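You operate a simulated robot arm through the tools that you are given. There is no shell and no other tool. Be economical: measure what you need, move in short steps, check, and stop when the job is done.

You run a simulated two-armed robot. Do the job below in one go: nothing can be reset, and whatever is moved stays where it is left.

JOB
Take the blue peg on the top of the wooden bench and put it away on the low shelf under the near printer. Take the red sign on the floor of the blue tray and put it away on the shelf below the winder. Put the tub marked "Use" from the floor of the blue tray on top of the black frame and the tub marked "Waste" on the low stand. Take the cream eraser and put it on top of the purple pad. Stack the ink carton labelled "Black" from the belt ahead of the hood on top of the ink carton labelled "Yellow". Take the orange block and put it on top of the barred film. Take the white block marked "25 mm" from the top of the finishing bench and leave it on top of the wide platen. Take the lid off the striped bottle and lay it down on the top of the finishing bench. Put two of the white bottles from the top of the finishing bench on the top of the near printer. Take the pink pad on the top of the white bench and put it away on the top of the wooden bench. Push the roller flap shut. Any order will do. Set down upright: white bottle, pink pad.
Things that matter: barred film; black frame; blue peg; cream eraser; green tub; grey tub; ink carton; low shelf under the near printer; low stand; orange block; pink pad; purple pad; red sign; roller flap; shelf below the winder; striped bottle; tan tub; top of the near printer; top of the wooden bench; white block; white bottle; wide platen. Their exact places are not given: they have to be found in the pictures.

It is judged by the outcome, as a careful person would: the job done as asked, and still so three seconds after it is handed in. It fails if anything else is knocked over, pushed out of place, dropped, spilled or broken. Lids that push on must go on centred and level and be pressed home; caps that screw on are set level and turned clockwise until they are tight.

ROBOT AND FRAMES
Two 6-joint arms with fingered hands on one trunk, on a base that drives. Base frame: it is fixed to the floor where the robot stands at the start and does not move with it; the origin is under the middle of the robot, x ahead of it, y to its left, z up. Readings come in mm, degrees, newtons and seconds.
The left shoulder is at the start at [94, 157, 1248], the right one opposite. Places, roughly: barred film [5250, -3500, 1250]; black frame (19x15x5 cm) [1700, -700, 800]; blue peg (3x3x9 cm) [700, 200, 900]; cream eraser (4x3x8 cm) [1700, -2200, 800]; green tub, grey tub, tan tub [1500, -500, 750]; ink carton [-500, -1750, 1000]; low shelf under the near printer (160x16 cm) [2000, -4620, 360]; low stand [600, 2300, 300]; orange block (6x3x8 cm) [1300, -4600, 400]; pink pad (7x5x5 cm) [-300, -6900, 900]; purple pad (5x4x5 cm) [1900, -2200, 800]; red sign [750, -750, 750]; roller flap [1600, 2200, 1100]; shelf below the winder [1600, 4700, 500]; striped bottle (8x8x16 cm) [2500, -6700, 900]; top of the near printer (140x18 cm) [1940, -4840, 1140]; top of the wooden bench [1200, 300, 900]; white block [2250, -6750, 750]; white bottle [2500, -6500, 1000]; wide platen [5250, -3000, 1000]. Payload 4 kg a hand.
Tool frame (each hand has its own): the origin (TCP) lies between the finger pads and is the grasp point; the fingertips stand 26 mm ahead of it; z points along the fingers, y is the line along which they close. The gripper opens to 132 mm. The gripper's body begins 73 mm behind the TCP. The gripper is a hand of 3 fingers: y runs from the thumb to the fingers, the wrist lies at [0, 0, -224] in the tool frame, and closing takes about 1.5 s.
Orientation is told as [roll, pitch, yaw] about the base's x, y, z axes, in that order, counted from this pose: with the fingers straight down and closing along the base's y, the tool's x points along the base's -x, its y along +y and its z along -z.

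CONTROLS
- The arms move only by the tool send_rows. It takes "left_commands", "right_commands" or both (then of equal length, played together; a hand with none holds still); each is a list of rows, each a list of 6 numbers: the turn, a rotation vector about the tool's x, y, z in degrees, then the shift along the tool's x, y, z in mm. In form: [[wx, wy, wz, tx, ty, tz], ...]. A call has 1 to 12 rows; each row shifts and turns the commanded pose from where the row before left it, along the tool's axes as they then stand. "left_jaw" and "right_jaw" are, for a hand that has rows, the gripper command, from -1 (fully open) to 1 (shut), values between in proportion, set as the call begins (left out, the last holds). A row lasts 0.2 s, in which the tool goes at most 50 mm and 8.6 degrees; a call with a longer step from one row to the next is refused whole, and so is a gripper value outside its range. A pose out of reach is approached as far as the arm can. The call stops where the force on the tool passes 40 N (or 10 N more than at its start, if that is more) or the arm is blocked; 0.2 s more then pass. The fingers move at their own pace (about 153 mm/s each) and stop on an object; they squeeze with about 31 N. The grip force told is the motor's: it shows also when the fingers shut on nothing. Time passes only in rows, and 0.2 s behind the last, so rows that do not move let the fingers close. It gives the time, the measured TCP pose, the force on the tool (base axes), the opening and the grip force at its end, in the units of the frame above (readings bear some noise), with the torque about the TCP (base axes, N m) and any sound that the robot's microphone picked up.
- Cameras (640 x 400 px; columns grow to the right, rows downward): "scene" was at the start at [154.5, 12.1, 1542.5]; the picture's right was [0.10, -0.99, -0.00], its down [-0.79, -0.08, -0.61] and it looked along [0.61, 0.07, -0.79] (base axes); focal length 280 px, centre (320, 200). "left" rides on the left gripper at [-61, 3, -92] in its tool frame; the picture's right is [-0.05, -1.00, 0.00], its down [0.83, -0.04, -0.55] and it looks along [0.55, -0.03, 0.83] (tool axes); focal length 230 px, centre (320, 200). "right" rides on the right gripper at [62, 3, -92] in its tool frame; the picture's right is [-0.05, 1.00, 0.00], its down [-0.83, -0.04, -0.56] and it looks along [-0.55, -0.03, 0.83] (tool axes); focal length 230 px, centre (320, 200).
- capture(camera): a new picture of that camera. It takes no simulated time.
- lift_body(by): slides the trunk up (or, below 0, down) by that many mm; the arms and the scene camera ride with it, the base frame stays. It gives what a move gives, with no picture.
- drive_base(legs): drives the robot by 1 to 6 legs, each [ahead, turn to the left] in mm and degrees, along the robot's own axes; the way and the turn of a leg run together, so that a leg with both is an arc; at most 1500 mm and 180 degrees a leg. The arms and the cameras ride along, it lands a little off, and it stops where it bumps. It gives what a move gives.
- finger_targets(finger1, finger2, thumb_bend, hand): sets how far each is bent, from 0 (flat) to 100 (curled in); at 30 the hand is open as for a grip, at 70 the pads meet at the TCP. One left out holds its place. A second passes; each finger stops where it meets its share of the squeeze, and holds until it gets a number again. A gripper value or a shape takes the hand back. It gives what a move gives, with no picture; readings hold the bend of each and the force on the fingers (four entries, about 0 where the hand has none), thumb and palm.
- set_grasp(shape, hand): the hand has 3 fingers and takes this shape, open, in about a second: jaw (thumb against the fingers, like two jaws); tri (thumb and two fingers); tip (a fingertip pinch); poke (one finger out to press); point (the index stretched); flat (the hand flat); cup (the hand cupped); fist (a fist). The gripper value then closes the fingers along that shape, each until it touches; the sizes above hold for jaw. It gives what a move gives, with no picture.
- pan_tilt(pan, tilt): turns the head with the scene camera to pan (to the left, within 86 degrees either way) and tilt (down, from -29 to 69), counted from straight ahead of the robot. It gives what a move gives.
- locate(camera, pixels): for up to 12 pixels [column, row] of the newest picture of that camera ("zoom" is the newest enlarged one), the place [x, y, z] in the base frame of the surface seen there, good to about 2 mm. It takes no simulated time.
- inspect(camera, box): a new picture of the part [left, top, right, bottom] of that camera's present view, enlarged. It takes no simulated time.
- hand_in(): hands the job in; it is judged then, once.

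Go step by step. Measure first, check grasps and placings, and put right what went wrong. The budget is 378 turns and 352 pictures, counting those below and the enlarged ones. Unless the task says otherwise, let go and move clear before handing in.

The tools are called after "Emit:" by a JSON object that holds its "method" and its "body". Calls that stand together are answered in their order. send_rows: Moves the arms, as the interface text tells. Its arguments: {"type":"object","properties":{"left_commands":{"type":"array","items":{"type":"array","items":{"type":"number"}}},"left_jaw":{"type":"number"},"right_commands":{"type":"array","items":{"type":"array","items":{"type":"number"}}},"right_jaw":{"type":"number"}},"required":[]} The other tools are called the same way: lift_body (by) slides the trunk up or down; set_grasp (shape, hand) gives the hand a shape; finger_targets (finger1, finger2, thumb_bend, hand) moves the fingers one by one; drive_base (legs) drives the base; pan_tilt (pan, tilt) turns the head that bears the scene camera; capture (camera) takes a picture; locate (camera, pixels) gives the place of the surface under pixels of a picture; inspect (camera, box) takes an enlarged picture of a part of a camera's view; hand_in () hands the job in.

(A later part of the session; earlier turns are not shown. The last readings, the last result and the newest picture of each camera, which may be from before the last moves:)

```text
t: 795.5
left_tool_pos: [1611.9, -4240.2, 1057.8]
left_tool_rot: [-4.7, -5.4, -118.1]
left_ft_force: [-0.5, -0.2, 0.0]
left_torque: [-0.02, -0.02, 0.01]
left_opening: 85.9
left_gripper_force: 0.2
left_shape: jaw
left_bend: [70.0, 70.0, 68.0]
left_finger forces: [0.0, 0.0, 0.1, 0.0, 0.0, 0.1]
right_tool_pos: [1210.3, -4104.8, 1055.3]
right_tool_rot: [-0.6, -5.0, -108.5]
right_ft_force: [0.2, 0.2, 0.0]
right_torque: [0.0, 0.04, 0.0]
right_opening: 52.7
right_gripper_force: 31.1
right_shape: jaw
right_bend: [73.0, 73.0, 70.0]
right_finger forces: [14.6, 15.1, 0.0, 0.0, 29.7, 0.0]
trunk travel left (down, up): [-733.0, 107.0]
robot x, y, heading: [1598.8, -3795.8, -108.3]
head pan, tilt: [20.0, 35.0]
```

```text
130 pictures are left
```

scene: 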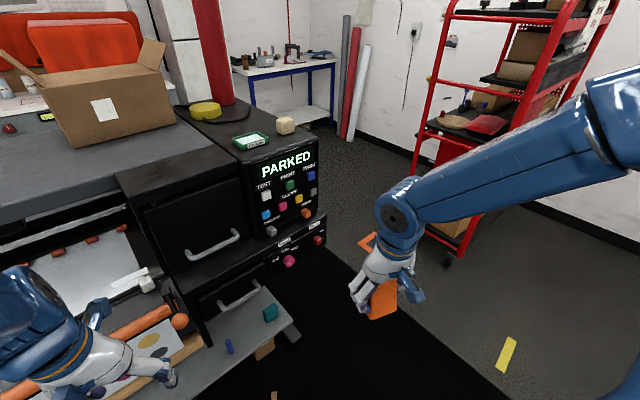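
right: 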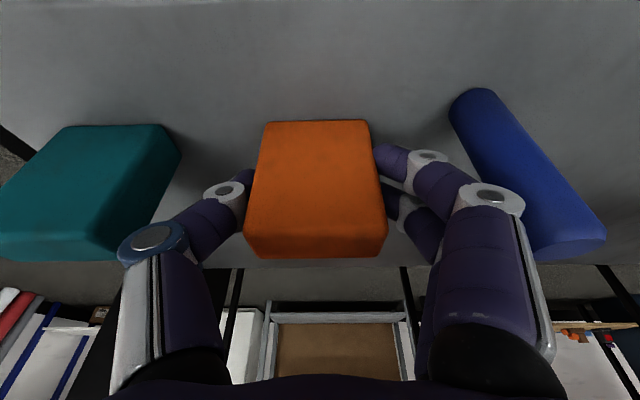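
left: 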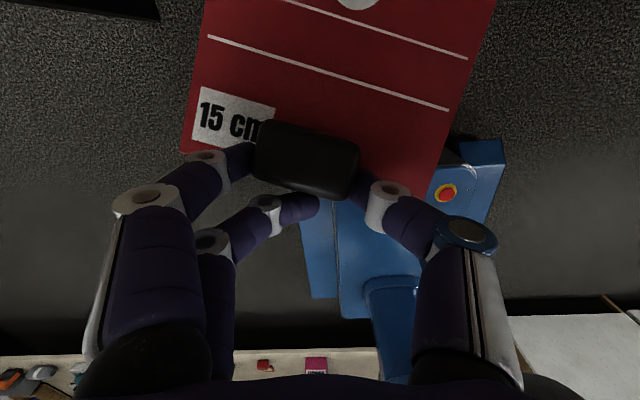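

Nothing moved. I re-extend the hands and turn further right (separately).

Emit:
{"method": "send_rows", "body": {"right_commands": [[0, 2.5, 0, -20, 0, 10], [0, 2.5, 0, -20, 0, 10]], "left_commands": [[-2, 2.5, 0, -20, 0, 10], [-2, 2.5, 0, -20, 0, 10]]}}

Emit:
{"method": "drive_base", "body": {"legs": [[0, -26], [0, -26]]}}

```text
t: 796.0
left_tool_pos: [1589.2, -4291.4, 1064.7]
left_tool_rot: [-0.8, -4.1, -117.6]
left_ft_force: [-0.6, 0.5, 0.4]
left_torque: [0.03, 0.0, 0.03]
left_opening: 85.6
left_gripper_force: 0.0
left_shape: jaw
left_bend: [70.0, 70.0, 68.0]
left_finger forces: [0.0, 0.0, 0.1, 0.0, 0.0, 0.0]
right_tool_pos: [1193.9, -4151.2, 1048.5]
right_tool_rot: [-0.7, -1.6, -108.6]
right_ft_force: [0.0, -0.5, -0.3]
right_torque: [-0.01, -0.03, 0.01]
right_opening: 52.5
right_gripper_force: 31.1
right_shape: jaw
right_bend: [73.0, 73.0, 70.0]
right_finger forces: [14.6, 15.0, 0.1, 0.0, 29.5, 0.1]
trunk travel left (down, up): [-733.0, 107.0]
robot x, y, heading: [1600.6, -3791.6, -108.5]
head pan, tilt: [20.0, 35.0]
```

```text
t: 799.3
left_tool_pos: [1201.6, -4085.9, 1064.3]
left_tool_rot: [-2.1, -3.7, -169.9]
left_ft_force: [-0.6, 0.6, 0.0]
left_torque: [-0.02, 0.01, 0.01]
left_opening: 85.9
left_gripper_force: 0.1
left_shape: jaw
left_bend: [70.0, 70.0, 68.0]
left_finger forces: [0.1, 0.0, 0.1, 0.0, 0.1, 0.1]
right_tool_pos: [1072.3, -3686.7, 1050.3]
right_tool_rot: [-0.8, -1.7, -161.2]
right_ft_force: [0.7, -0.8, -1.3]
right_torque: [-0.05, -0.01, 0.03]
right_opening: 52.9
right_gripper_force: 31.0
right_shape: jaw
right_bend: [73.0, 73.0, 70.0]
right_finger forces: [14.2, 14.9, 0.1, 0.1, 29.1, 0.1]
trunk travel left (down, up): [-733.0, 107.0]
robot x, y, heading: [1601.6, -3801.8, -161.1]
head pan, tilt: [20.0, 35.0]
```

Emit:
{"method": "drive_base", "body": {"legs": [[330, 0], [330, 0], [330, 0], [0, 24], [0, 24], [0, 23]]}}

Emit:
{"method": "pan_tilt", "body": {"pan": 10, "tilt": 25}}

Emit:
{"method": "capture", "body": {"camera": "scene"}}

```text
t: 808.9
left_tool_pos: [801.5, -4573.0, 1072.1]
left_tool_rot: [-1.8, -4.7, -99.4]
left_ft_force: [0.9, -0.3, 0.6]
left_torque: [-0.02, -0.02, -0.03]
left_opening: 85.7
left_gripper_force: 0.1
left_shape: jaw
left_bend: [70.0, 70.0, 68.0]
left_finger forces: [0.1, 0.0, 0.0, 0.1, 0.0, 0.0]
right_tool_pos: [380.7, -4561.0, 1058.4]
right_tool_rot: [-0.7, -3.0, -90.7]
right_ft_force: [0.2, -0.4, -0.6]
right_torque: [-0.02, 0.01, -0.01]
right_opening: 52.6
right_gripper_force: 30.2
right_shape: jaw
right_bend: [73.0, 73.0, 70.0]
right_finger forces: [14.1, 14.5, 0.0, 0.0, 28.7, 0.0]
trunk travel left (down, up): [-733.0, 107.0]
robot x, y, heading: [656.7, -4114.1, -90.9]
head pan, tilt: [20.0, 35.0]
```

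```text
t: 809.7
left_tool_pos: [801.8, -4550.3, 1065.5]
left_tool_rot: [-3.4, -3.6, -99.2]
left_ft_force: [0.8, -0.2, -0.3]
left_torque: [0.02, 0.03, -0.02]
left_opening: 85.9
left_gripper_force: 0.0
left_shape: jaw
left_bend: [70.0, 70.0, 68.0]
left_finger forces: [0.1, 0.0, 0.1, 0.1, 0.1, 0.0]
right_tool_pos: [383.6, -4543.6, 1065.3]
right_tool_rot: [-0.7, -3.8, -90.7]
right_ft_force: [-0.2, 0.5, 0.2]
right_torque: [-0.01, -0.02, -0.01]
right_opening: 52.4
right_gripper_force: 31.0
right_shape: jaw
right_bend: [73.0, 73.0, 70.0]
right_finger forces: [14.6, 14.9, 0.0, 0.1, 29.5, 0.0]
trunk travel left (down, up): [-733.0, 107.0]
robot x, y, heading: [653.1, -4117.7, -90.8]
head pan, tilt: [10.0, 25.0]
```

```text
129 pictures are left
```

scene: 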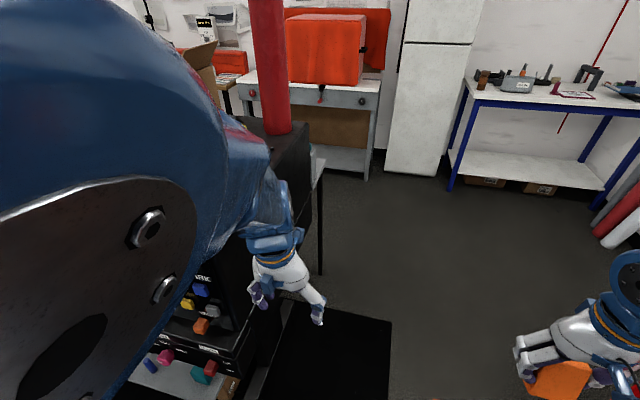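

Emit:
{"method": "locate", "body": {"camera": "scene", "pixels": [[320, 270], [322, 165], [365, 178], [340, 90], [430, 160], [455, 185], [600, 195], [520, 100], [380, 240]]}}

Emit:
{"method": "send_rows", "body": {"right_commands": [[0, 1.8, 0, -12, 0, 10], [0, 1.8, 0, -12, 0, 10]], "left_commands": [[-1.5, 1.8, 0, -12, -10, 10], [-1.5, 1.8, 0, -12, -10, 10]]}}

Emit:
{"method": "drive_base", "body": {"legs": [[0, -8], [350, 0], [350, 0], [350, 0], [350, 0]]}}

Emit:
{"method": "capture", "body": {"camera": "scene"}}

```text
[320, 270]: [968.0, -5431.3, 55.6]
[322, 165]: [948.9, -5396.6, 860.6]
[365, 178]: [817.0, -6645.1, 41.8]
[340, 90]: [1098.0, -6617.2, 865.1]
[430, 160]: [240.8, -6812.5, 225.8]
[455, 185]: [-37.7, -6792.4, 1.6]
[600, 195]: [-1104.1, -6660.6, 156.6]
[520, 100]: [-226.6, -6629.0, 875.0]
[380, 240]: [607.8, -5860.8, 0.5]
```

```text
t: 810.3
left_tool_pos: [787.9, -4590.8, 1073.6]
left_tool_rot: [-2.5, -3.5, -98.2]
left_ft_force: [0.3, -0.5, -0.6]
left_torque: [-0.01, 0.0, -0.02]
left_opening: 85.8
left_gripper_force: 0.0
left_shape: jaw
left_bend: [70.0, 70.0, 68.0]
left_finger forces: [0.0, 0.0, 0.1, 0.1, 0.0, 0.1]
left hand out of reach, approached as far as the arm can: row 1, 2
right_tool_pos: [382.5, -4571.3, 1045.5]
right_tool_rot: [-0.6, -0.1, -90.7]
right_ft_force: [1.2, -0.3, -0.8]
right_torque: [0.02, 0.04, 0.02]
right_opening: 52.3
right_gripper_force: 30.8
right_shape: jaw
right_bend: [73.0, 73.0, 70.0]
right_finger forces: [14.6, 14.9, 0.0, 0.0, 29.5, 0.0]
trunk travel left (down, up): [-733.0, 107.0]
robot x, y, heading: [652.8, -4118.9, -90.8]
head pan, tilt: [10.0, 25.0]
```

```text
t: 818.8
left_tool_pos: [497.9, -5981.7, 1071.0]
left_tool_rot: [-2.5, -3.0, -106.7]
left_ft_force: [0.2, 1.0, 0.2]
left_torque: [-0.05, 0.02, 0.03]
left_opening: 85.6
left_gripper_force: 0.0
left_shape: jaw
left_bend: [70.0, 70.0, 68.0]
left_finger forces: [0.1, 0.1, 0.1, 0.0, 0.0, 0.1]
right_tool_pos: [100.0, -5902.6, 1048.0]
right_tool_rot: [-0.7, -0.4, -99.3]
right_ft_force: [0.5, -0.4, -0.8]
right_torque: [-0.02, -0.01, 0.02]
right_opening: 52.4
right_gripper_force: 30.8
right_shape: jaw
right_bend: [73.0, 73.0, 70.0]
right_finger forces: [14.5, 14.9, 0.0, 0.0, 29.5, 0.1]
trunk travel left (down, up): [-733.0, 107.0]
robot x, y, heading: [439.4, -5501.3, -99.4]
head pan, tilt: [10.0, 25.0]
```

```text
128 pictures are left
```

scene: 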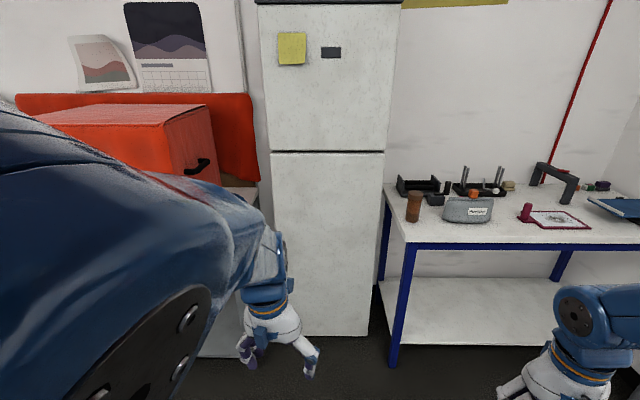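

Emit:
{"method": "drive_base", "body": {"legs": [[250, 0], [220, 0], [0, 25], [0, 25], [0, 25], [0, 24]]}}

Emit:
{"method": "pan_tilt", "body": {"pan": -10, "tilt": 25}}

Emit:
{"method": "capture", "body": {"camera": "scene"}}

```text
t: 827.3
left_tool_pos: [808.3, -5833.8, 1078.3]
left_tool_rot: [-2.5, -4.0, -8.1]
left_ft_force: [0.3, -0.2, 0.2]
left_torque: [-0.02, 0.01, 0.02]
left_opening: 85.9
left_gripper_force: 0.0
left_shape: jaw
left_bend: [70.0, 70.0, 68.0]
left_finger forces: [0.0, 0.0, 0.0, 0.0, 0.1, 0.0]
right_tool_pos: [790.0, -6241.0, 1053.7]
right_tool_rot: [-0.7, -1.5, -0.8]
right_ft_force: [1.1, -0.4, -1.1]
right_torque: [-0.01, 0.01, -0.01]
right_opening: 52.2
right_gripper_force: 30.8
right_shape: jaw
right_bend: [73.0, 73.0, 70.0]
right_finger forces: [13.9, 14.6, 0.0, 0.0, 28.6, 0.1]
trunk travel left (down, up): [-733.0, 107.0]
robot x, y, heading: [357.3, -5978.0, -1.2]
head pan, tilt: [10.0, 25.0]
```

```text
t: 828.1
left_tool_pos: [776.8, -5831.6, 1056.4]
left_tool_rot: [-3.7, 0.1, -7.9]
left_ft_force: [0.6, -1.3, 0.0]
left_torque: [-0.01, -0.02, -0.02]
left_opening: 85.7
left_gripper_force: 0.1
left_shape: jaw
left_bend: [70.0, 70.0, 68.0]
left_finger forces: [0.0, 0.0, 0.0, 0.1, 0.0, 0.0]
right_tool_pos: [770.9, -6237.6, 1063.3]
right_tool_rot: [-0.7, -2.5, -0.7]
right_ft_force: [-0.5, 0.1, -1.5]
right_torque: [0.01, -0.01, -0.03]
right_opening: 52.1
right_gripper_force: 31.1
right_shape: jaw
right_bend: [74.0, 73.0, 70.0]
right_finger forces: [14.5, 15.0, 0.1, 0.0, 29.5, 0.0]
trunk travel left (down, up): [-733.0, 107.0]
robot x, y, heading: [360.3, -5976.4, -1.0]
head pan, tilt: [-10.0, 25.0]
```

```text
127 pictures are left
```

scene: 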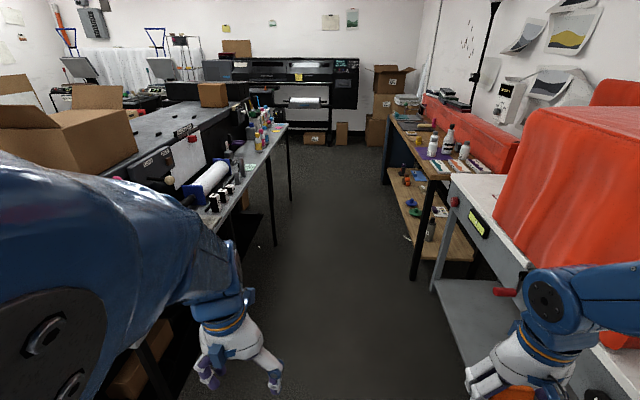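

The corridor shows the finishing bench ahead on the right with the white bottles. I locate items.

Emit:
{"method": "inspect", "body": {"camera": "scene", "box": [360, 70, 540, 220]}}

Emit:
{"method": "locate", "body": {"camera": "scene", "pixels": [[434, 145], [449, 140], [463, 155], [430, 170], [410, 280], [388, 150], [437, 290], [455, 175], [290, 200], [275, 245], [415, 125], [475, 165]]}}

```text
2.67 times, centred on (450, 145) of scene
```

zoom: 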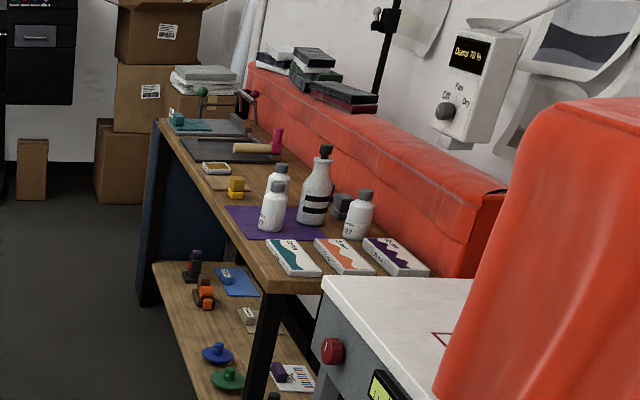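

```text
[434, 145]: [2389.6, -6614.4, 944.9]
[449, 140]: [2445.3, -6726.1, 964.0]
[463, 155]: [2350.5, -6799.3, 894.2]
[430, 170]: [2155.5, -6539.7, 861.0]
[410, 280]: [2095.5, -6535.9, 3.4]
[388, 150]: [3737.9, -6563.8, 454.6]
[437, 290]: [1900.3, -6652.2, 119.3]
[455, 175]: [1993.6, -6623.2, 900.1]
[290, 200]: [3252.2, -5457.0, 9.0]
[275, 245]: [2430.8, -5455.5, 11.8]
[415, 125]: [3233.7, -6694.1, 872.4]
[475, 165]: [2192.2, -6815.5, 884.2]
```

Bench front y≈-6535, z≈882; bottles around x 2350–2450. I drive east to x≈2090 and face the bench.

Emit:
{"method": "send_rows", "body": {"right_commands": [[0, 1.2, 0, -15, 0, 8], [0, 1.2, 0, -15, 0, 8]], "left_commands": [[-1.5, 0, 0, -20, 10, 10], [-1.5, 0, 0, -20, 10, 10]]}}

Emit:
{"method": "drive_base", "body": {"legs": [[350, 0], [350, 0], [350, 0], [350, 0], [320, 0]]}}

Emit:
{"method": "drive_base", "body": {"legs": [[0, -29], [0, -29], [0, -30]]}}

Emit:
{"method": "pan_tilt", "body": {"pan": 15, "tilt": 40}}

Emit:
{"method": "capture", "body": {"camera": "scene"}}

```text
t: 828.7
left_tool_pos: [837.0, -5817.6, 1067.8]
left_tool_rot: [0.7, -5.0, -7.9]
left_ft_force: [0.4, 0.0, 0.5]
left_torque: [0.01, 0.03, 0.0]
left_opening: 85.9
left_gripper_force: 0.1
left_shape: jaw
left_bend: [70.0, 70.0, 68.0]
left_finger forces: [0.0, 0.1, 0.0, 0.0, 0.0, 0.0]
right_tool_pos: [803.1, -6238.4, 1045.2]
right_tool_rot: [-0.6, 0.2, -0.7]
right_ft_force: [0.6, 0.1, -0.6]
right_torque: [0.0, 0.04, 0.01]
right_opening: 52.2
right_gripper_force: 31.4
right_shape: jaw
right_bend: [74.0, 73.0, 70.0]
right_finger forces: [14.6, 15.0, 0.1, 0.0, 29.5, 0.0]
trunk travel left (down, up): [-733.0, 107.0]
robot x, y, heading: [359.9, -5976.3, -1.1]
head pan, tilt: [-10.0, 25.0]
```

```text
t: 838.3
left_tool_pos: [2558.8, -5849.7, 1068.3]
left_tool_rot: [0.5, -5.0, -7.9]
left_ft_force: [-0.3, 0.6, 0.7]
left_torque: [-0.03, 0.03, -0.02]
left_opening: 85.7
left_gripper_force: 0.0
left_shape: jaw
left_bend: [70.0, 70.0, 68.0]
left_finger forces: [0.0, 0.1, 0.0, 0.0, 0.0, 0.0]
right_tool_pos: [2525.4, -6270.8, 1045.8]
right_tool_rot: [-0.6, 0.0, -0.7]
right_ft_force: [-0.1, 0.4, -0.1]
right_torque: [0.0, -0.02, -0.04]
right_opening: 52.1
right_gripper_force: 30.8
right_shape: jaw
right_bend: [74.0, 73.0, 70.0]
right_finger forces: [14.5, 15.0, 0.0, 0.0, 29.6, 0.0]
trunk travel left (down, up): [-733.0, 107.0]
robot x, y, heading: [2081.8, -6006.8, -0.9]
head pan, tilt: [-10.0, 25.0]
```

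```text
t: 843.4
left_tool_pos: [2256.8, -6463.9, 1076.1]
left_tool_rot: [0.2, -6.0, -96.1]
left_ft_force: [0.1, 0.1, 0.1]
left_torque: [-0.03, -0.07, 0.0]
left_opening: 85.9
left_gripper_force: 0.1
left_shape: jaw
left_bend: [70.0, 70.0, 68.0]
left_finger forces: [0.1, 0.0, 0.1, 0.0, 0.1, 0.0]
right_tool_pos: [1834.6, -6442.6, 1054.0]
right_tool_rot: [-0.7, -1.0, -89.1]
right_ft_force: [0.1, -1.0, 0.5]
right_torque: [0.02, 0.01, 0.0]
right_opening: 52.2
right_gripper_force: 30.8
right_shape: jaw
right_bend: [74.0, 73.0, 70.0]
right_finger forces: [14.4, 14.8, 0.2, 0.0, 29.2, 0.0]
trunk travel left (down, up): [-733.0, 107.0]
robot x, y, heading: [2092.4, -6007.4, -89.8]
head pan, tilt: [-10.0, 25.0]
```

```text
t: 844.3
left_tool_pos: [2256.1, -6440.3, 1073.1]
left_tool_rot: [-1.6, -5.1, -95.5]
left_ft_force: [0.8, 0.2, -0.4]
left_torque: [-0.03, 0.01, -0.01]
left_opening: 85.8
left_gripper_force: 0.1
left_shape: jaw
left_bend: [70.0, 70.0, 68.0]
left_finger forces: [0.0, 0.1, 0.0, 0.1, 0.1, 0.1]
right_tool_pos: [1837.2, -6424.4, 1061.1]
right_tool_rot: [-0.5, -2.2, -88.8]
right_ft_force: [0.4, -0.3, -0.9]
right_torque: [0.0, -0.01, 0.01]
right_opening: 52.1
right_gripper_force: 30.7
right_shape: jaw
right_bend: [74.0, 73.0, 70.0]
right_finger forces: [14.5, 14.9, 0.0, 0.0, 29.6, 0.0]
trunk travel left (down, up): [-733.0, 107.0]
robot x, y, heading: [2093.0, -6010.3, -89.2]
head pan, tilt: [15.0, 40.0]
```

```text
125 pictures are left
```

scene: 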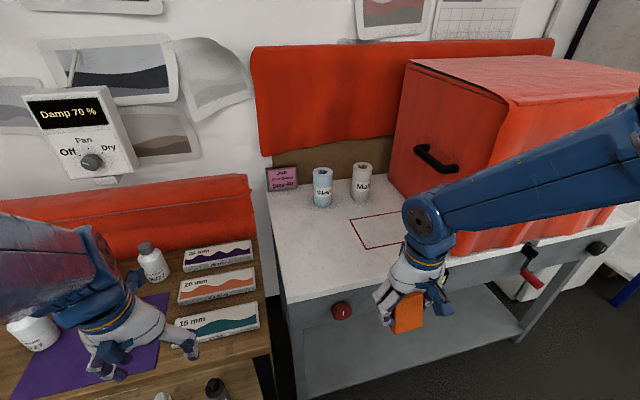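

Emit:
{"method": "inspect", "body": {"camera": "scene", "box": [130, 220, 290, 350]}}

Emit:
{"method": "locate", "body": {"camera": "scene", "pixels": [[218, 255], [217, 285], [180, 295], [255, 275], [182, 282], [252, 268], [217, 322], [152, 250], [150, 265], [30, 330], [265, 300], [205, 395]]}}

```text
3.08 times, centred on (210, 285) of scene
```

zoom: 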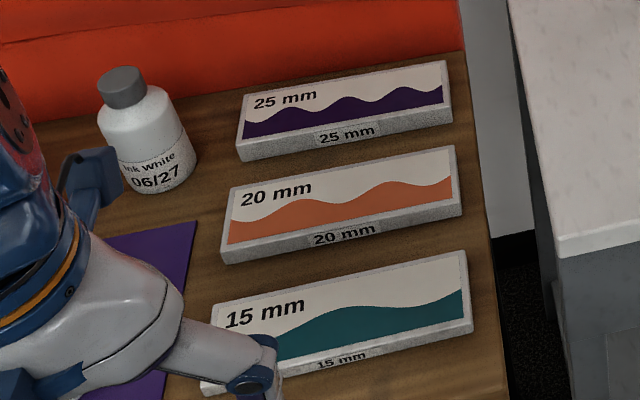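

```text
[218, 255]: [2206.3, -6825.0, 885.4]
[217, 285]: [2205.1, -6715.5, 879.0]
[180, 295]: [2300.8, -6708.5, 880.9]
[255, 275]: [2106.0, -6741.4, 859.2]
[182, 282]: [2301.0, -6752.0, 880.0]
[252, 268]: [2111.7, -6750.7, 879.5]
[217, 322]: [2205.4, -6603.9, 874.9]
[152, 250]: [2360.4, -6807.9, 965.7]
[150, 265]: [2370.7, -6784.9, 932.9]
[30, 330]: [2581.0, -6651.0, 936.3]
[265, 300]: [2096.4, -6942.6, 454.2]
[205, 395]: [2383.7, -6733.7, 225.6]
```

"25 mm" is the rear block at ≈(2206,-6825). I check clearances for the right hand and view the striped bottle.

Emit:
{"method": "locate", "body": {"camera": "scene", "pixels": [[420, 200], [450, 180], [480, 230], [400, 150], [330, 180], [362, 180]]}}

Emit:
{"method": "send_rows", "body": {"left_commands": [[0, 2.5, 0, 0, -10, -20], [0, 2.5, 0, 0, -10, -20]]}}

Emit:
{"method": "pan_tilt", "body": {"pan": 45, "tilt": 35}}

Emit:
{"method": "capture", "body": {"camera": "scene"}}

Emit:
{"method": "capture", "body": {"camera": "left"}}

```text
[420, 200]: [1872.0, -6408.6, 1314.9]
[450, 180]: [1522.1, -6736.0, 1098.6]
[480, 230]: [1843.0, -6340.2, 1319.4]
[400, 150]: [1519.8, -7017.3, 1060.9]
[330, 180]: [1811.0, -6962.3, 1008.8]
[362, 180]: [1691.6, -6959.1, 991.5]
```

```text
t: 844.9
left_tool_pos: [2237.4, -6449.8, 1107.5]
left_tool_rot: [-3.1, 0.1, -95.4]
left_ft_force: [0.5, -0.3, -0.4]
left_torque: [0.01, -0.02, 0.0]
left_opening: 85.7
left_gripper_force: 0.1
left_shape: jaw
left_bend: [70.0, 70.0, 68.0]
left_finger forces: [0.0, 0.0, 0.0, 0.1, 0.0, 0.0]
left hand out of reach, approached as far as the arm can: row 1, 2
right_tool_pos: [1837.1, -6424.3, 1061.7]
right_tool_rot: [-0.4, -2.0, -88.9]
right_ft_force: [-0.3, 0.4, -1.8]
right_torque: [-0.01, -0.01, -0.03]
right_opening: 52.0
right_gripper_force: 30.8
right_shape: jaw
right_bend: [74.0, 73.0, 70.0]
right_finger forces: [14.6, 15.0, 0.1, 0.1, 29.6, 0.0]
trunk travel left (down, up): [-733.0, 107.0]
robot x, y, heading: [2094.9, -6011.9, -89.2]
head pan, tilt: [15.0, 40.0]
```

```text
t: 845.8
left_tool_pos: [2237.6, -6449.3, 1107.1]
left_tool_rot: [-3.1, 0.0, -95.3]
left_ft_force: [0.3, 0.3, 0.5]
left_torque: [-0.04, 0.02, 0.0]
left_opening: 85.7
left_gripper_force: 0.0
left_shape: jaw
left_bend: [70.0, 70.0, 68.0]
left_finger forces: [0.0, 0.0, 0.0, 0.1, 0.1, 0.0]
right_tool_pos: [1836.1, -6425.9, 1061.4]
right_tool_rot: [-0.6, -2.1, -88.8]
right_ft_force: [-0.7, 0.6, -0.5]
right_torque: [0.05, 0.01, 0.02]
right_opening: 52.1
right_gripper_force: 31.0
right_shape: jaw
right_bend: [74.0, 73.0, 70.0]
right_finger forces: [14.7, 15.1, 0.1, 0.0, 29.6, 0.0]
trunk travel left (down, up): [-733.0, 107.0]
robot x, y, heading: [2095.7, -6010.3, -89.2]
head pan, tilt: [45.0, 35.0]
```

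```text
123 pictures are left
```

scene: 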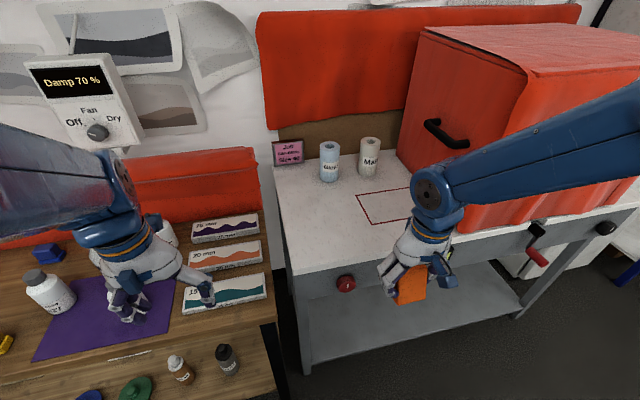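

```text
122 pictures are left
```

left: 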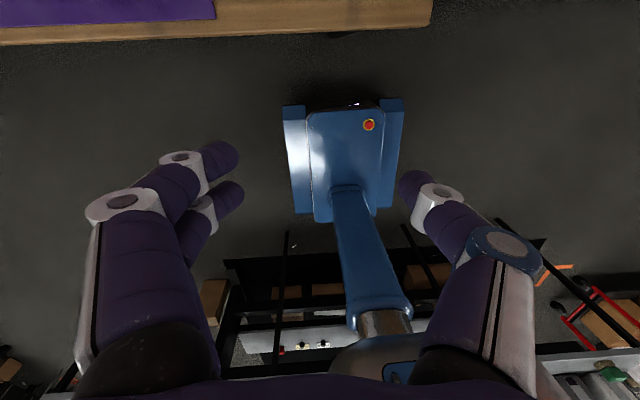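

Emit:
{"method": "drive_base", "body": {"legs": [[0, 28]]}}

Emit:
{"method": "pan_tilt", "body": {"pan": -5, "tilt": 35}}

Emit:
{"method": "capture", "body": {"camera": "scene"}}

```text
t: 847.7
left_tool_pos: [2425.0, -6332.9, 1106.6]
left_tool_rot: [-2.2, -0.1, -67.9]
left_ft_force: [0.0, 0.5, -0.6]
left_torque: [0.03, 0.0, -0.04]
left_opening: 85.8
left_gripper_force: 0.1
left_shape: jaw
left_bend: [70.0, 70.0, 68.0]
left_finger forces: [0.0, 0.0, 0.0, 0.0, 0.0, 0.0]
right_tool_pos: [2056.9, -6498.0, 1061.0]
right_tool_rot: [-0.6, -2.1, -61.3]
right_ft_force: [0.3, -0.5, -0.6]
right_torque: [0.02, -0.03, -0.01]
right_opening: 52.3
right_gripper_force: 30.8
right_shape: jaw
right_bend: [74.0, 73.0, 70.0]
right_finger forces: [14.5, 14.8, 0.0, 0.1, 29.3, 0.0]
trunk travel left (down, up): [-733.0, 107.0]
robot x, y, heading: [2088.6, -6013.6, -61.6]
head pan, tilt: [45.0, 35.0]
```

```text
t: 848.9
left_tool_pos: [2413.1, -6310.9, 1090.6]
left_tool_rot: [-4.6, 3.3, -67.7]
left_ft_force: [0.7, -0.5, 0.2]
left_torque: [0.02, 0.0, -0.01]
left_opening: 85.6
left_gripper_force: 0.0
left_shape: jaw
left_bend: [70.0, 70.0, 68.0]
left_finger forces: [0.1, 0.0, 0.0, 0.0, 0.0, 0.0]
right_tool_pos: [2046.1, -6472.6, 1049.1]
right_tool_rot: [-0.4, 0.8, -61.3]
right_ft_force: [-0.2, 0.1, -1.2]
right_torque: [0.0, 0.03, 0.03]
right_opening: 51.8
right_gripper_force: 31.2
right_shape: jaw
right_bend: [74.0, 73.0, 70.0]
right_finger forces: [14.5, 14.8, 0.0, 0.1, 29.3, 0.1]
trunk travel left (down, up): [-733.0, 107.0]
robot x, y, heading: [2092.6, -6012.8, -61.7]
head pan, tilt: [-5.0, 35.0]
```

```text
121 pictures are left
```

scene: 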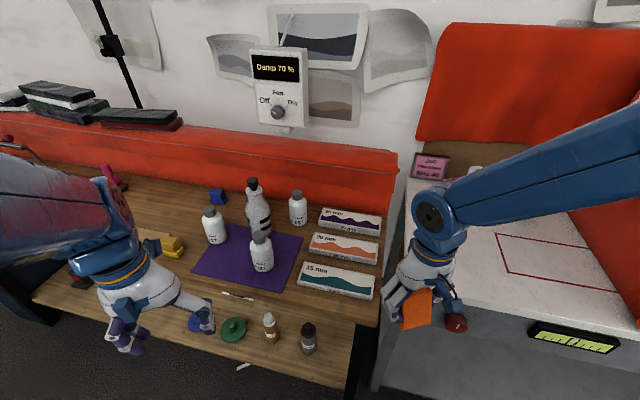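

Emit:
{"method": "inspect", "body": {"camera": "scene", "box": [190, 165, 390, 305]}}

Emit:
{"method": "locate", "body": {"camera": "zoom", "pixels": [[200, 60], [200, 80], [218, 130], [72, 150], [70, 215], [232, 230], [232, 300], [346, 95], [348, 160], [215, 190], [420, 150], [590, 190]]}}

```text
2.86 times, centred on (290, 235) of scene
```

zoom: 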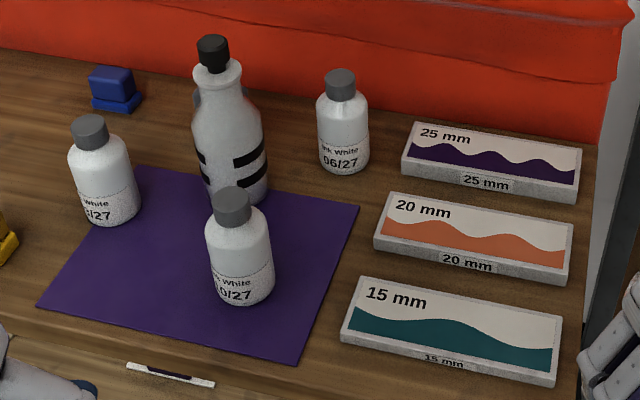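

```text
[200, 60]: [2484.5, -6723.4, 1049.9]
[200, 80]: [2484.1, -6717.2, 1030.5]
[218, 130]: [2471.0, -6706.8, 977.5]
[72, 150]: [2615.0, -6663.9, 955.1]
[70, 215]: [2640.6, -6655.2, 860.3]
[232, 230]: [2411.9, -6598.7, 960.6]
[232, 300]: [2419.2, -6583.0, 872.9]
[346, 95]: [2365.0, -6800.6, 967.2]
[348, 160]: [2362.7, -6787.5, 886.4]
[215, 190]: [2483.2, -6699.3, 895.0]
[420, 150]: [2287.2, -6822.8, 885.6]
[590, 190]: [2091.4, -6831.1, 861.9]
```

Striped bottle ≈(2480,-6725), its black cap up to z≈1070; bottles A (2610,-6680), B (2410,-6605), C (2362,-6805). I move to (2300,-6205) facing the bench.

Emit:
{"method": "send_rows", "body": {"right_commands": [[0, 0, 0, -20, 0, 0], [0, 0, 0, -20, 0, 0]], "left_commands": [[-2, -1.5, 0, -30, 0, 10], [-2, -1.5, 0, -30, 0, 10]]}}

Emit:
{"method": "drive_base", "body": {"legs": [[0, 19], [140, 0], [143, 0], [0, -23], [0, -24]]}}

Emit:
{"method": "capture", "body": {"camera": "scene"}}

Emit:
{"method": "capture", "body": {"camera": "left"}}

```text
t: 849.5
left_tool_pos: [2443.3, -6377.1, 1104.3]
left_tool_rot: [-0.3, -5.2, -67.1]
left_ft_force: [1.1, -0.7, 0.9]
left_torque: [0.02, 0.02, 0.01]
left_opening: 86.0
left_gripper_force: 0.0
left_shape: jaw
left_bend: [70.0, 70.0, 68.0]
left_finger forces: [0.0, 0.0, 0.1, 0.0, 0.1, 0.1]
right_tool_pos: [2070.4, -6517.3, 1069.6]
right_tool_rot: [-0.4, -3.2, -61.2]
right_ft_force: [-0.7, -0.1, -0.3]
right_torque: [0.01, 0.0, 0.01]
right_opening: 52.2
right_gripper_force: 30.9
right_shape: jaw
right_bend: [74.0, 73.0, 70.0]
right_finger forces: [14.5, 14.8, 0.1, 0.0, 29.2, 0.1]
trunk travel left (down, up): [-733.0, 107.0]
robot x, y, heading: [2090.3, -6011.6, -61.5]
head pan, tilt: [-5.0, 35.0]
```

```text
t: 852.8
left_tool_pos: [2702.7, -6394.9, 1109.1]
left_tool_rot: [0.0, -5.7, -48.7]
left_ft_force: [0.6, -0.2, 1.4]
left_torque: [0.03, 0.07, 0.04]
left_opening: 85.8
left_gripper_force: 0.1
left_shape: jaw
left_bend: [70.0, 70.0, 68.0]
left_finger forces: [0.0, 0.1, 0.0, 0.1, 0.1, 0.0]
right_tool_pos: [2391.4, -6647.1, 1077.7]
right_tool_rot: [-0.4, -4.1, -43.1]
right_ft_force: [0.0, -0.2, 0.2]
right_torque: [0.09, 0.03, -0.02]
right_opening: 52.2
right_gripper_force: 30.8
right_shape: jaw
right_bend: [74.0, 73.0, 70.0]
right_finger forces: [14.2, 14.9, 0.0, 0.1, 29.1, 0.0]
trunk travel left (down, up): [-733.0, 107.0]
robot x, y, heading: [2269.3, -6174.0, -43.2]
head pan, tilt: [-5.0, 35.0]
stopped in leg 3: the robot was blocked; the commanded pose is now the measured one
```

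```text
119 pictures are left
```

scene: 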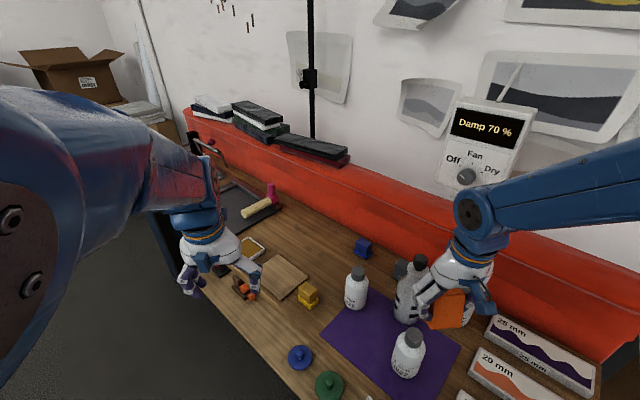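

```text
118 pictures are left
```

left: 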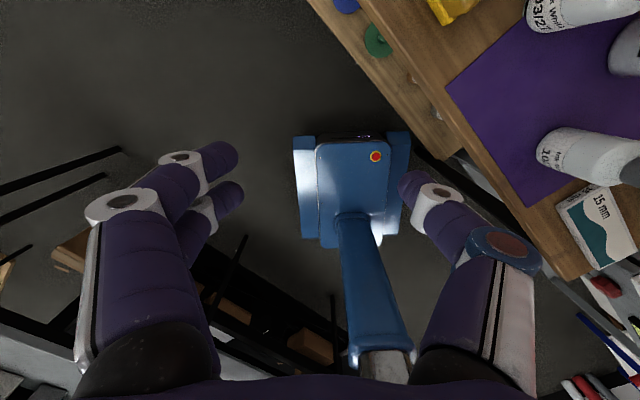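

The right hand is close to the bottles; I raise the trunk 100 mm before turning.

Emit:
{"method": "lift_body", "body": {"by": 100}}

Emit:
{"method": "drive_base", "body": {"legs": [[0, -23], [0, -24]]}}

Emit:
{"method": "pan_tilt", "body": {"pan": 10, "tilt": 50}}

Emit:
{"method": "capture", "body": {"camera": "scene"}}

```text
t: 854.1
left_tool_pos: [2717.3, -6405.3, 1197.2]
left_tool_rot: [-1.2, -4.3, -48.3]
left_ft_force: [-0.6, 0.4, 0.9]
left_torque: [0.01, 0.0, 0.0]
left_opening: 85.8
left_gripper_force: 0.1
left_shape: jaw
left_bend: [70.0, 70.0, 68.0]
left_finger forces: [0.0, 0.0, 0.1, 0.0, 0.0, 0.1]
right_tool_pos: [2405.9, -6657.5, 1169.5]
right_tool_rot: [-0.5, -3.3, -43.0]
right_ft_force: [-0.2, -0.3, -1.5]
right_torque: [0.0, 0.0, -0.01]
right_opening: 52.0
right_gripper_force: 31.5
right_shape: jaw
right_bend: [74.0, 73.0, 70.0]
right_finger forces: [14.3, 14.8, 0.0, 0.0, 29.1, 0.0]
trunk travel left (down, up): [-833.0, 7.0]
robot x, y, heading: [2267.4, -6170.4, -43.2]
head pan, tilt: [-5.0, 35.0]
```

```text
t: 854.8
left_tool_pos: [2678.7, -6370.0, 1165.5]
left_tool_rot: [-6.0, 1.8, -47.0]
left_ft_force: [0.0, -0.2, 0.2]
left_torque: [0.03, 0.01, 0.01]
left_opening: 85.6
left_gripper_force: 0.1
left_shape: jaw
left_bend: [70.0, 70.0, 68.0]
left_finger forces: [0.1, 0.1, 0.0, 0.0, 0.0, 0.1]
right_tool_pos: [2365.5, -6616.5, 1143.5]
right_tool_rot: [-0.6, 2.3, -42.7]
right_ft_force: [0.4, -0.1, -0.5]
right_torque: [-0.02, -0.03, -0.02]
right_opening: 52.1
right_gripper_force: 31.3
right_shape: jaw
right_bend: [74.0, 73.0, 70.0]
right_finger forces: [14.5, 14.7, 0.0, 0.0, 29.1, 0.0]
trunk travel left (down, up): [-833.0, 7.0]
robot x, y, heading: [2266.3, -6173.7, -43.2]
head pan, tilt: [-5.0, 35.0]
stopped in leg 1: the robot was blocked; the commanded pose is now the measured one
```

```text
t: 855.6
left_tool_pos: [2681.7, -6373.7, 1182.4]
left_tool_rot: [-5.6, -0.8, -47.2]
left_ft_force: [-0.5, -0.3, -0.8]
left_torque: [0.0, -0.04, -0.02]
left_opening: 85.8
left_gripper_force: 0.1
left_shape: jaw
left_bend: [70.0, 70.0, 68.0]
left_finger forces: [0.0, 0.0, 0.0, 0.0, 0.0, 0.0]
right_tool_pos: [2365.6, -6616.6, 1144.1]
right_tool_rot: [-0.5, 2.1, -42.8]
right_ft_force: [-0.4, -0.7, -1.1]
right_torque: [0.01, -0.04, -0.01]
right_opening: 52.0
right_gripper_force: 31.0
right_shape: jaw
right_bend: [74.0, 73.0, 70.0]
right_finger forces: [14.3, 14.7, 0.0, 0.0, 29.1, 0.1]
trunk travel left (down, up): [-833.0, 7.0]
robot x, y, heading: [2268.4, -6172.4, -43.0]
head pan, tilt: [10.0, 50.0]
```

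```text
117 pictures are left
```

scene: 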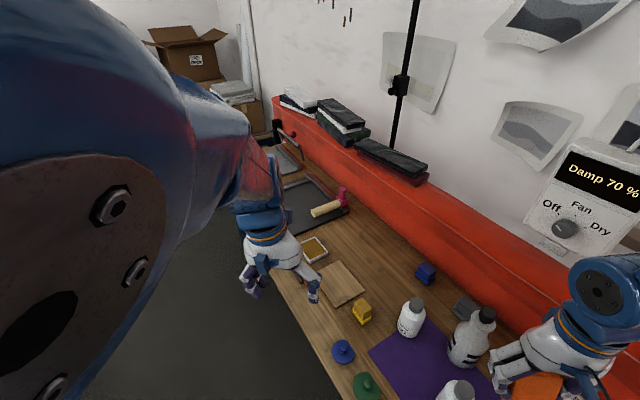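

The base corner is at the bench's lower shelf. I back up, then turn.

Emit:
{"method": "drive_base", "body": {"legs": [[-150, 0]]}}

Emit:
{"method": "send_rows", "body": {"right_commands": [[0, -1, 0, -25, 0, 20], [0, -1, 0, -25, 0, 20]], "left_commands": [[-2.5, 0, 0, -15, 0, 20], [-2.5, 0, 0, -15, 0, 20]]}}

Emit:
{"method": "drive_base", "body": {"legs": [[0, -23], [0, -24]]}}

Emit:
{"method": "capture", "body": {"camera": "scene"}}

```text
t: 856.9
left_tool_pos: [2576.8, -6275.7, 1192.2]
left_tool_rot: [-3.8, -2.6, -47.5]
left_ft_force: [0.0, 0.4, 0.9]
left_torque: [-0.02, -0.01, 0.05]
left_opening: 86.3
left_gripper_force: 0.0
left_shape: jaw
left_bend: [70.0, 70.0, 68.0]
left_finger forces: [0.0, 0.0, 0.0, 0.0, 0.0, 0.0]
right_tool_pos: [2265.9, -6524.4, 1163.3]
right_tool_rot: [-0.6, -1.6, -43.0]
right_ft_force: [0.6, -0.5, -0.6]
right_torque: [-0.02, -0.07, -0.02]
right_opening: 51.6
right_gripper_force: 31.0
right_shape: jaw
right_bend: [74.0, 73.0, 70.0]
right_finger forces: [14.3, 14.6, 0.0, 0.0, 29.1, 0.0]
trunk travel left (down, up): [-833.0, 7.0]
robot x, y, heading: [2158.3, -6070.8, -43.1]
head pan, tilt: [10.0, 50.0]
```

```text
t: 857.5
left_tool_pos: [2601.1, -6297.4, 1169.4]
left_tool_rot: [-3.1, -4.1, -45.9]
left_ft_force: [-0.3, 0.0, 0.5]
left_torque: [0.0, -0.03, -0.01]
left_opening: 85.6
left_gripper_force: 0.1
left_shape: jaw
left_bend: [70.0, 70.0, 68.0]
left_finger forces: [0.1, 0.1, 0.1, 0.0, 0.0, 0.0]
left hand out of reach, approached as far as the arm can: row 2
right_tool_pos: [2297.3, -6554.0, 1128.6]
right_tool_rot: [-0.7, -4.2, -42.9]
right_ft_force: [-0.2, 0.9, -1.0]
right_torque: [-0.02, -0.01, -0.02]
right_opening: 51.9
right_gripper_force: 31.0
right_shape: jaw
right_bend: [74.0, 73.0, 70.0]
right_finger forces: [14.5, 14.8, 0.0, 0.0, 29.1, 0.0]
trunk travel left (down, up): [-833.0, 7.0]
robot x, y, heading: [2158.7, -6067.3, -43.4]
head pan, tilt: [10.0, 50.0]
```

```text
t: 860.5
left_tool_pos: [2295.5, -6551.7, 1162.5]
left_tool_rot: [-3.5, -3.1, -92.7]
left_ft_force: [0.4, 0.2, 0.1]
left_torque: [-0.01, 0.0, 0.0]
left_opening: 85.7
left_gripper_force: 0.0
left_shape: jaw
left_bend: [70.0, 70.0, 68.0]
left_finger forces: [0.0, 0.1, 0.0, 0.0, 0.0, 0.0]
right_tool_pos: [1901.0, -6506.6, 1126.9]
right_tool_rot: [-0.6, -4.0, -89.7]
right_ft_force: [0.0, 0.2, -0.4]
right_torque: [-0.02, -0.03, -0.01]
right_opening: 52.0
right_gripper_force: 31.4
right_shape: jaw
right_bend: [74.0, 73.0, 70.0]
right_finger forces: [14.1, 14.6, 0.0, 0.1, 28.7, 0.0]
trunk travel left (down, up): [-833.0, 7.0]
robot x, y, heading: [2165.2, -6070.2, -89.9]
head pan, tilt: [10.0, 50.0]
```

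```text
116 pictures are left
```

scene: 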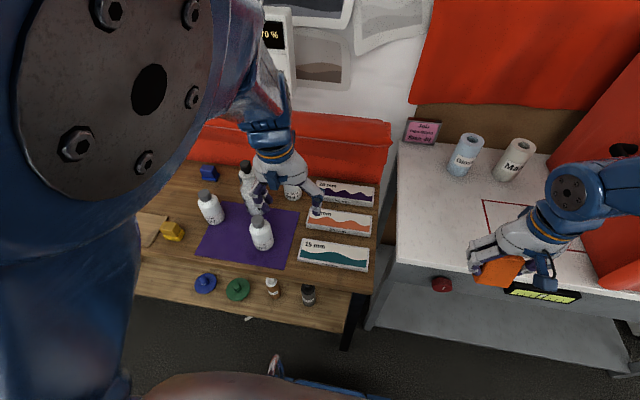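

Emit:
{"method": "drive_base", "body": {"legs": [[130, 0]]}}

Emit:
{"method": "send_rows", "body": {"left_commands": [[-1.5, 1.5, 0, 0, 30, 0], [-1.5, 1.5, 0, 0, 30, 0], [0, 0, 0, -5, 35, 0], [0, 0, 0, -5, 35, 0], [0, 0, 0, -5, 35, 0]], "left_jaw": -0.1}}

Emit:
{"method": "capture", "body": {"camera": "left"}}

```text
t: 861.8
left_tool_pos: [2297.4, -6637.9, 1181.5]
left_tool_rot: [-5.1, -5.1, -92.1]
left_ft_force: [0.2, 0.6, 0.0]
left_torque: [-0.04, 0.07, 0.0]
left_opening: 85.8
left_gripper_force: 0.0
left_shape: jaw
left_bend: [70.0, 70.0, 68.0]
left_finger forces: [0.1, 0.1, 0.0, 0.0, 0.0, 0.0]
right_tool_pos: [1903.2, -6593.0, 1141.8]
right_tool_rot: [-0.5, -6.3, -89.6]
right_ft_force: [0.5, 0.5, -0.2]
right_torque: [0.01, 0.02, 0.01]
right_opening: 52.0
right_gripper_force: 30.9
right_shape: jaw
right_bend: [74.0, 73.0, 70.0]
right_finger forces: [14.2, 14.7, 0.1, 0.0, 28.7, 0.0]
trunk travel left (down, up): [-833.0, 7.0]
robot x, y, heading: [2162.0, -6197.1, -90.0]
head pan, tilt: [10.0, 50.0]
```

```text
t: 863.0
left_tool_pos: [2465.6, -6647.8, 1176.2]
left_tool_rot: [-2.2, -2.8, -92.1]
left_ft_force: [-0.6, -1.3, 0.7]
left_torque: [0.11, 0.03, -0.04]
left_opening: 73.0
left_gripper_force: 0.0
left_shape: jaw
left_bend: [72.0, 72.0, 70.0]
left_finger forces: [0.1, 0.0, 0.1, 0.0, 0.0, 0.1]
right_tool_pos: [1907.9, -6581.6, 1148.6]
right_tool_rot: [-0.6, -7.0, -89.5]
right_ft_force: [0.1, -1.3, 0.0]
right_torque: [0.09, 0.02, -0.04]
right_opening: 51.9
right_gripper_force: 31.1
right_shape: jaw
right_bend: [74.0, 73.0, 70.0]
right_finger forces: [14.0, 14.4, 0.1, 0.0, 28.4, 0.0]
trunk travel left (down, up): [-833.0, 7.0]
robot x, y, heading: [2166.1, -6195.5, -89.9]
head pan, tilt: [10.0, 50.0]
```

```text
115 pictures are left
```

left: 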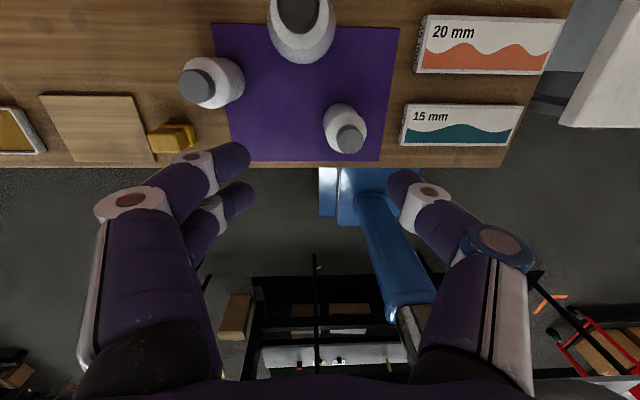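

Emit:
{"method": "send_rows", "body": {"left_commands": [[-1, 1.4, 0, -25, 5, 0], [-1, 1.4, 0, -25, 5, 0], [0, 0, 0, -20, 5, 0]]}}

Emit:
{"method": "capture", "body": {"camera": "left"}}

Emit:
{"method": "locate", "body": {"camera": "left", "pixels": [[305, 70], [295, 60], [300, 85], [310, 50], [290, 75], [320, 70]]}}

```text
t: 863.8
left_tool_pos: [2472.8, -6737.6, 1171.3]
left_tool_rot: [-0.2, 1.2, -92.4]
left_ft_force: [0.0, -0.4, 0.6]
left_torque: [-0.04, -0.02, 0.02]
left_opening: 73.0
left_gripper_force: 0.1
left_shape: jaw
left_bend: [72.0, 72.0, 70.0]
left_finger forces: [0.1, 0.0, 0.0, 0.1, 0.0, 0.0]
right_tool_pos: [1907.6, -6600.8, 1139.0]
right_tool_rot: [-0.5, -5.4, -89.5]
right_ft_force: [-0.6, -0.4, -0.3]
right_torque: [-0.05, 0.0, 0.01]
right_opening: 51.9
right_gripper_force: 30.8
right_shape: jaw
right_bend: [74.0, 73.0, 70.0]
right_finger forces: [14.2, 14.6, 0.1, 0.1, 28.5, 0.1]
trunk travel left (down, up): [-833.0, 7.0]
robot x, y, heading: [2166.5, -6199.3, -89.8]
head pan, tilt: [10.0, 50.0]
```

```text
114 pictures are left
```

left: 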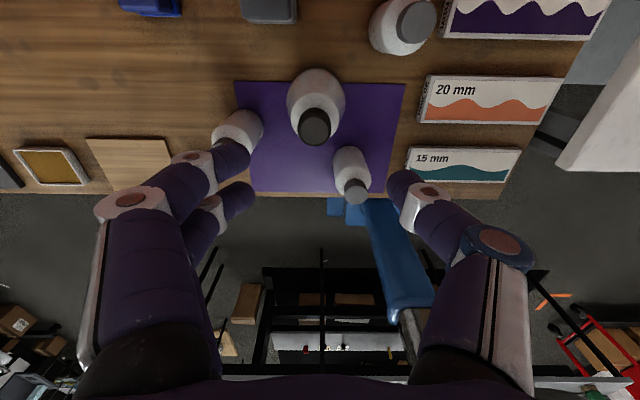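

```text
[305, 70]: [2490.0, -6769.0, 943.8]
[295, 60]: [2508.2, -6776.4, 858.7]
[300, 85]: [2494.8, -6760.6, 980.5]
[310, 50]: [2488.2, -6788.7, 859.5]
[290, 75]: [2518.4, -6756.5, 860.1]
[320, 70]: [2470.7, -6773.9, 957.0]
```

Emit:
{"method": "locate", "body": {"camera": "left", "pixels": [[315, 128], [303, 126], [327, 128], [315, 115], [315, 142], [352, 190], [240, 130]]}}

Emit:
{"method": "inspect", "body": {"camera": "left", "box": [260, 50, 380, 160]}}

```text
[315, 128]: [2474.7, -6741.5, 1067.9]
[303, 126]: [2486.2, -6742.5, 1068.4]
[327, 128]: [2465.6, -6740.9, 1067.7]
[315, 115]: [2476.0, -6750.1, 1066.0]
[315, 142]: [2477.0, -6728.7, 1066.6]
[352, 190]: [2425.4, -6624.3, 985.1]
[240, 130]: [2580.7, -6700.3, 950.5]
```

```text
3.64 times, centred on (320, 105) of left
```

zoom: 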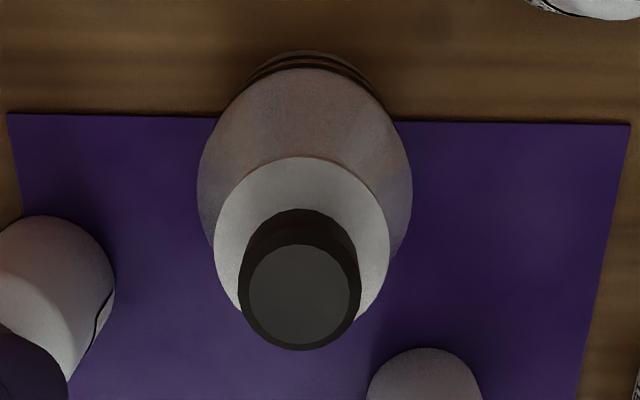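

The cap: centre (2475.5,-6740), top 1068, Ø≈27. I go down to grip it.

Emit:
{"method": "send_rows", "body": {"left_commands": [[0, -1.2, 0, -2, 3, 0], [0, 0, 0, 0, 0, 30], [0, 0, 0, 0, 0, 30], [0, 0, 0, 0, 0, 25], [0, 0, 0, 0, 0, 15]]}}

Emit:
{"method": "capture", "body": {"camera": "left"}}

```text
t: 865.0
left_tool_pos: [2475.7, -6742.4, 1067.5]
left_tool_rot: [-0.2, 0.0, -92.2]
left_ft_force: [-0.2, 0.0, 0.5]
left_torque: [0.06, 0.04, -0.04]
left_opening: 73.0
left_gripper_force: 0.1
left_shape: jaw
left_bend: [72.0, 72.0, 70.0]
left_finger forces: [0.1, 0.0, 0.0, 0.1, 0.0, 0.1]
right_tool_pos: [1906.5, -6602.4, 1136.3]
right_tool_rot: [-0.5, -5.1, -89.4]
right_ft_force: [0.2, -0.8, -0.9]
right_torque: [0.04, 0.01, -0.01]
right_opening: 51.6
right_gripper_force: 30.9
right_shape: jaw
right_bend: [74.0, 73.0, 70.0]
right_finger forces: [14.1, 14.5, 0.1, 0.1, 28.6, 0.1]
trunk travel left (down, up): [-833.0, 7.0]
robot x, y, heading: [2162.1, -6200.8, -89.8]
head pan, tilt: [10.0, 50.0]
```

```text
112 pictures are left
```

left: 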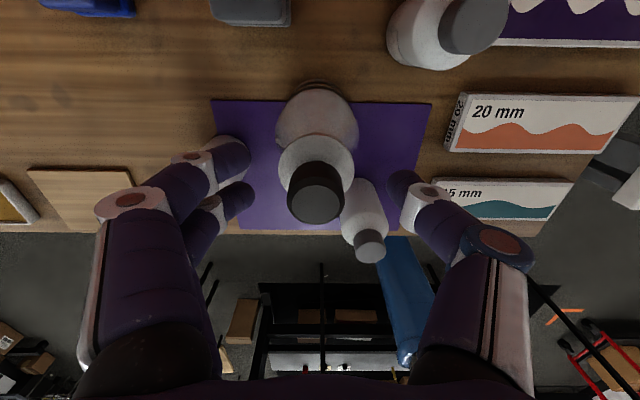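

Emit:
{"method": "send_rows", "body": {"left_commands": [[0, 0, 0, 0, 0, 0], [0, 0, 0, 0, 0, 0], [0, 0, 0, 0, 0, 0], [0, 0, 0, 0, 0, 0], [0, 0, 0, 0, 0, 0], [0, 0, 0, 0, 0, 0]], "left_jaw": 1}}

Emit:
{"method": "send_rows", "body": {"left_commands": [[0, 0, 0, 0, 0, -4], [0, 0, 0, 0, 0, -4], [0, 0, 0, 0, 0, 0]]}}

Emit:
{"method": "capture", "body": {"camera": "left"}}

```text
t: 866.4
left_tool_pos: [2475.0, -6738.5, 1071.2]
left_tool_rot: [-0.2, -0.2, -92.3]
left_ft_force: [-0.4, -1.0, -0.2]
left_torque: [0.0, 0.03, 0.02]
left_opening: 19.9
left_gripper_force: 31.1
left_shape: jaw
left_bend: [73.0, 73.0, 70.0]
left_finger forces: [13.0, 15.0, 0.1, 0.1, 27.4, 0.1]
right_tool_pos: [1905.8, -6598.2, 1136.9]
right_tool_rot: [-0.6, -5.5, -89.5]
right_ft_force: [-0.2, -0.6, -0.6]
right_torque: [0.0, 0.03, 0.0]
right_opening: 51.6
right_gripper_force: 30.5
right_shape: jaw
right_bend: [74.0, 73.0, 70.0]
right_finger forces: [14.1, 14.6, 0.0, 0.0, 28.5, 0.0]
trunk travel left (down, up): [-833.0, 7.0]
robot x, y, heading: [2167.4, -6197.7, -89.9]
head pan, tilt: [10.0, 50.0]
heard: snap
```

```text
t: 867.2
left_tool_pos: [2475.9, -6737.7, 1079.9]
left_tool_rot: [-0.3, -0.1, -92.3]
left_ft_force: [0.4, -0.6, -0.4]
left_torque: [-0.03, 0.02, -0.05]
left_opening: 19.9
left_gripper_force: 31.0
left_shape: jaw
left_bend: [73.0, 73.0, 70.0]
left_finger forces: [13.0, 15.0, 0.0, 0.0, 27.5, 0.0]
right_tool_pos: [1905.8, -6597.7, 1137.4]
right_tool_rot: [-0.5, -5.5, -89.5]
right_ft_force: [0.3, 0.0, -0.3]
right_torque: [0.01, 0.02, 0.01]
right_opening: 52.0
right_gripper_force: 31.2
right_shape: jaw
right_bend: [74.0, 73.0, 70.0]
right_finger forces: [14.0, 14.5, 0.0, 0.0, 28.6, 0.1]
trunk travel left (down, up): [-833.0, 7.0]
robot x, y, heading: [2164.2, -6200.6, -89.9]
head pan, tilt: [10.0, 50.0]
```

```text
111 pictures are left
```

left: 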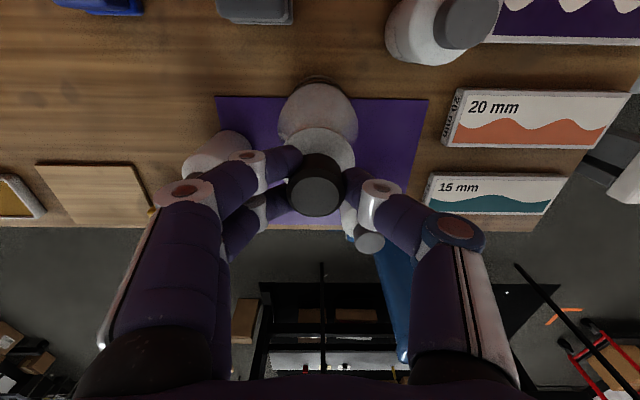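

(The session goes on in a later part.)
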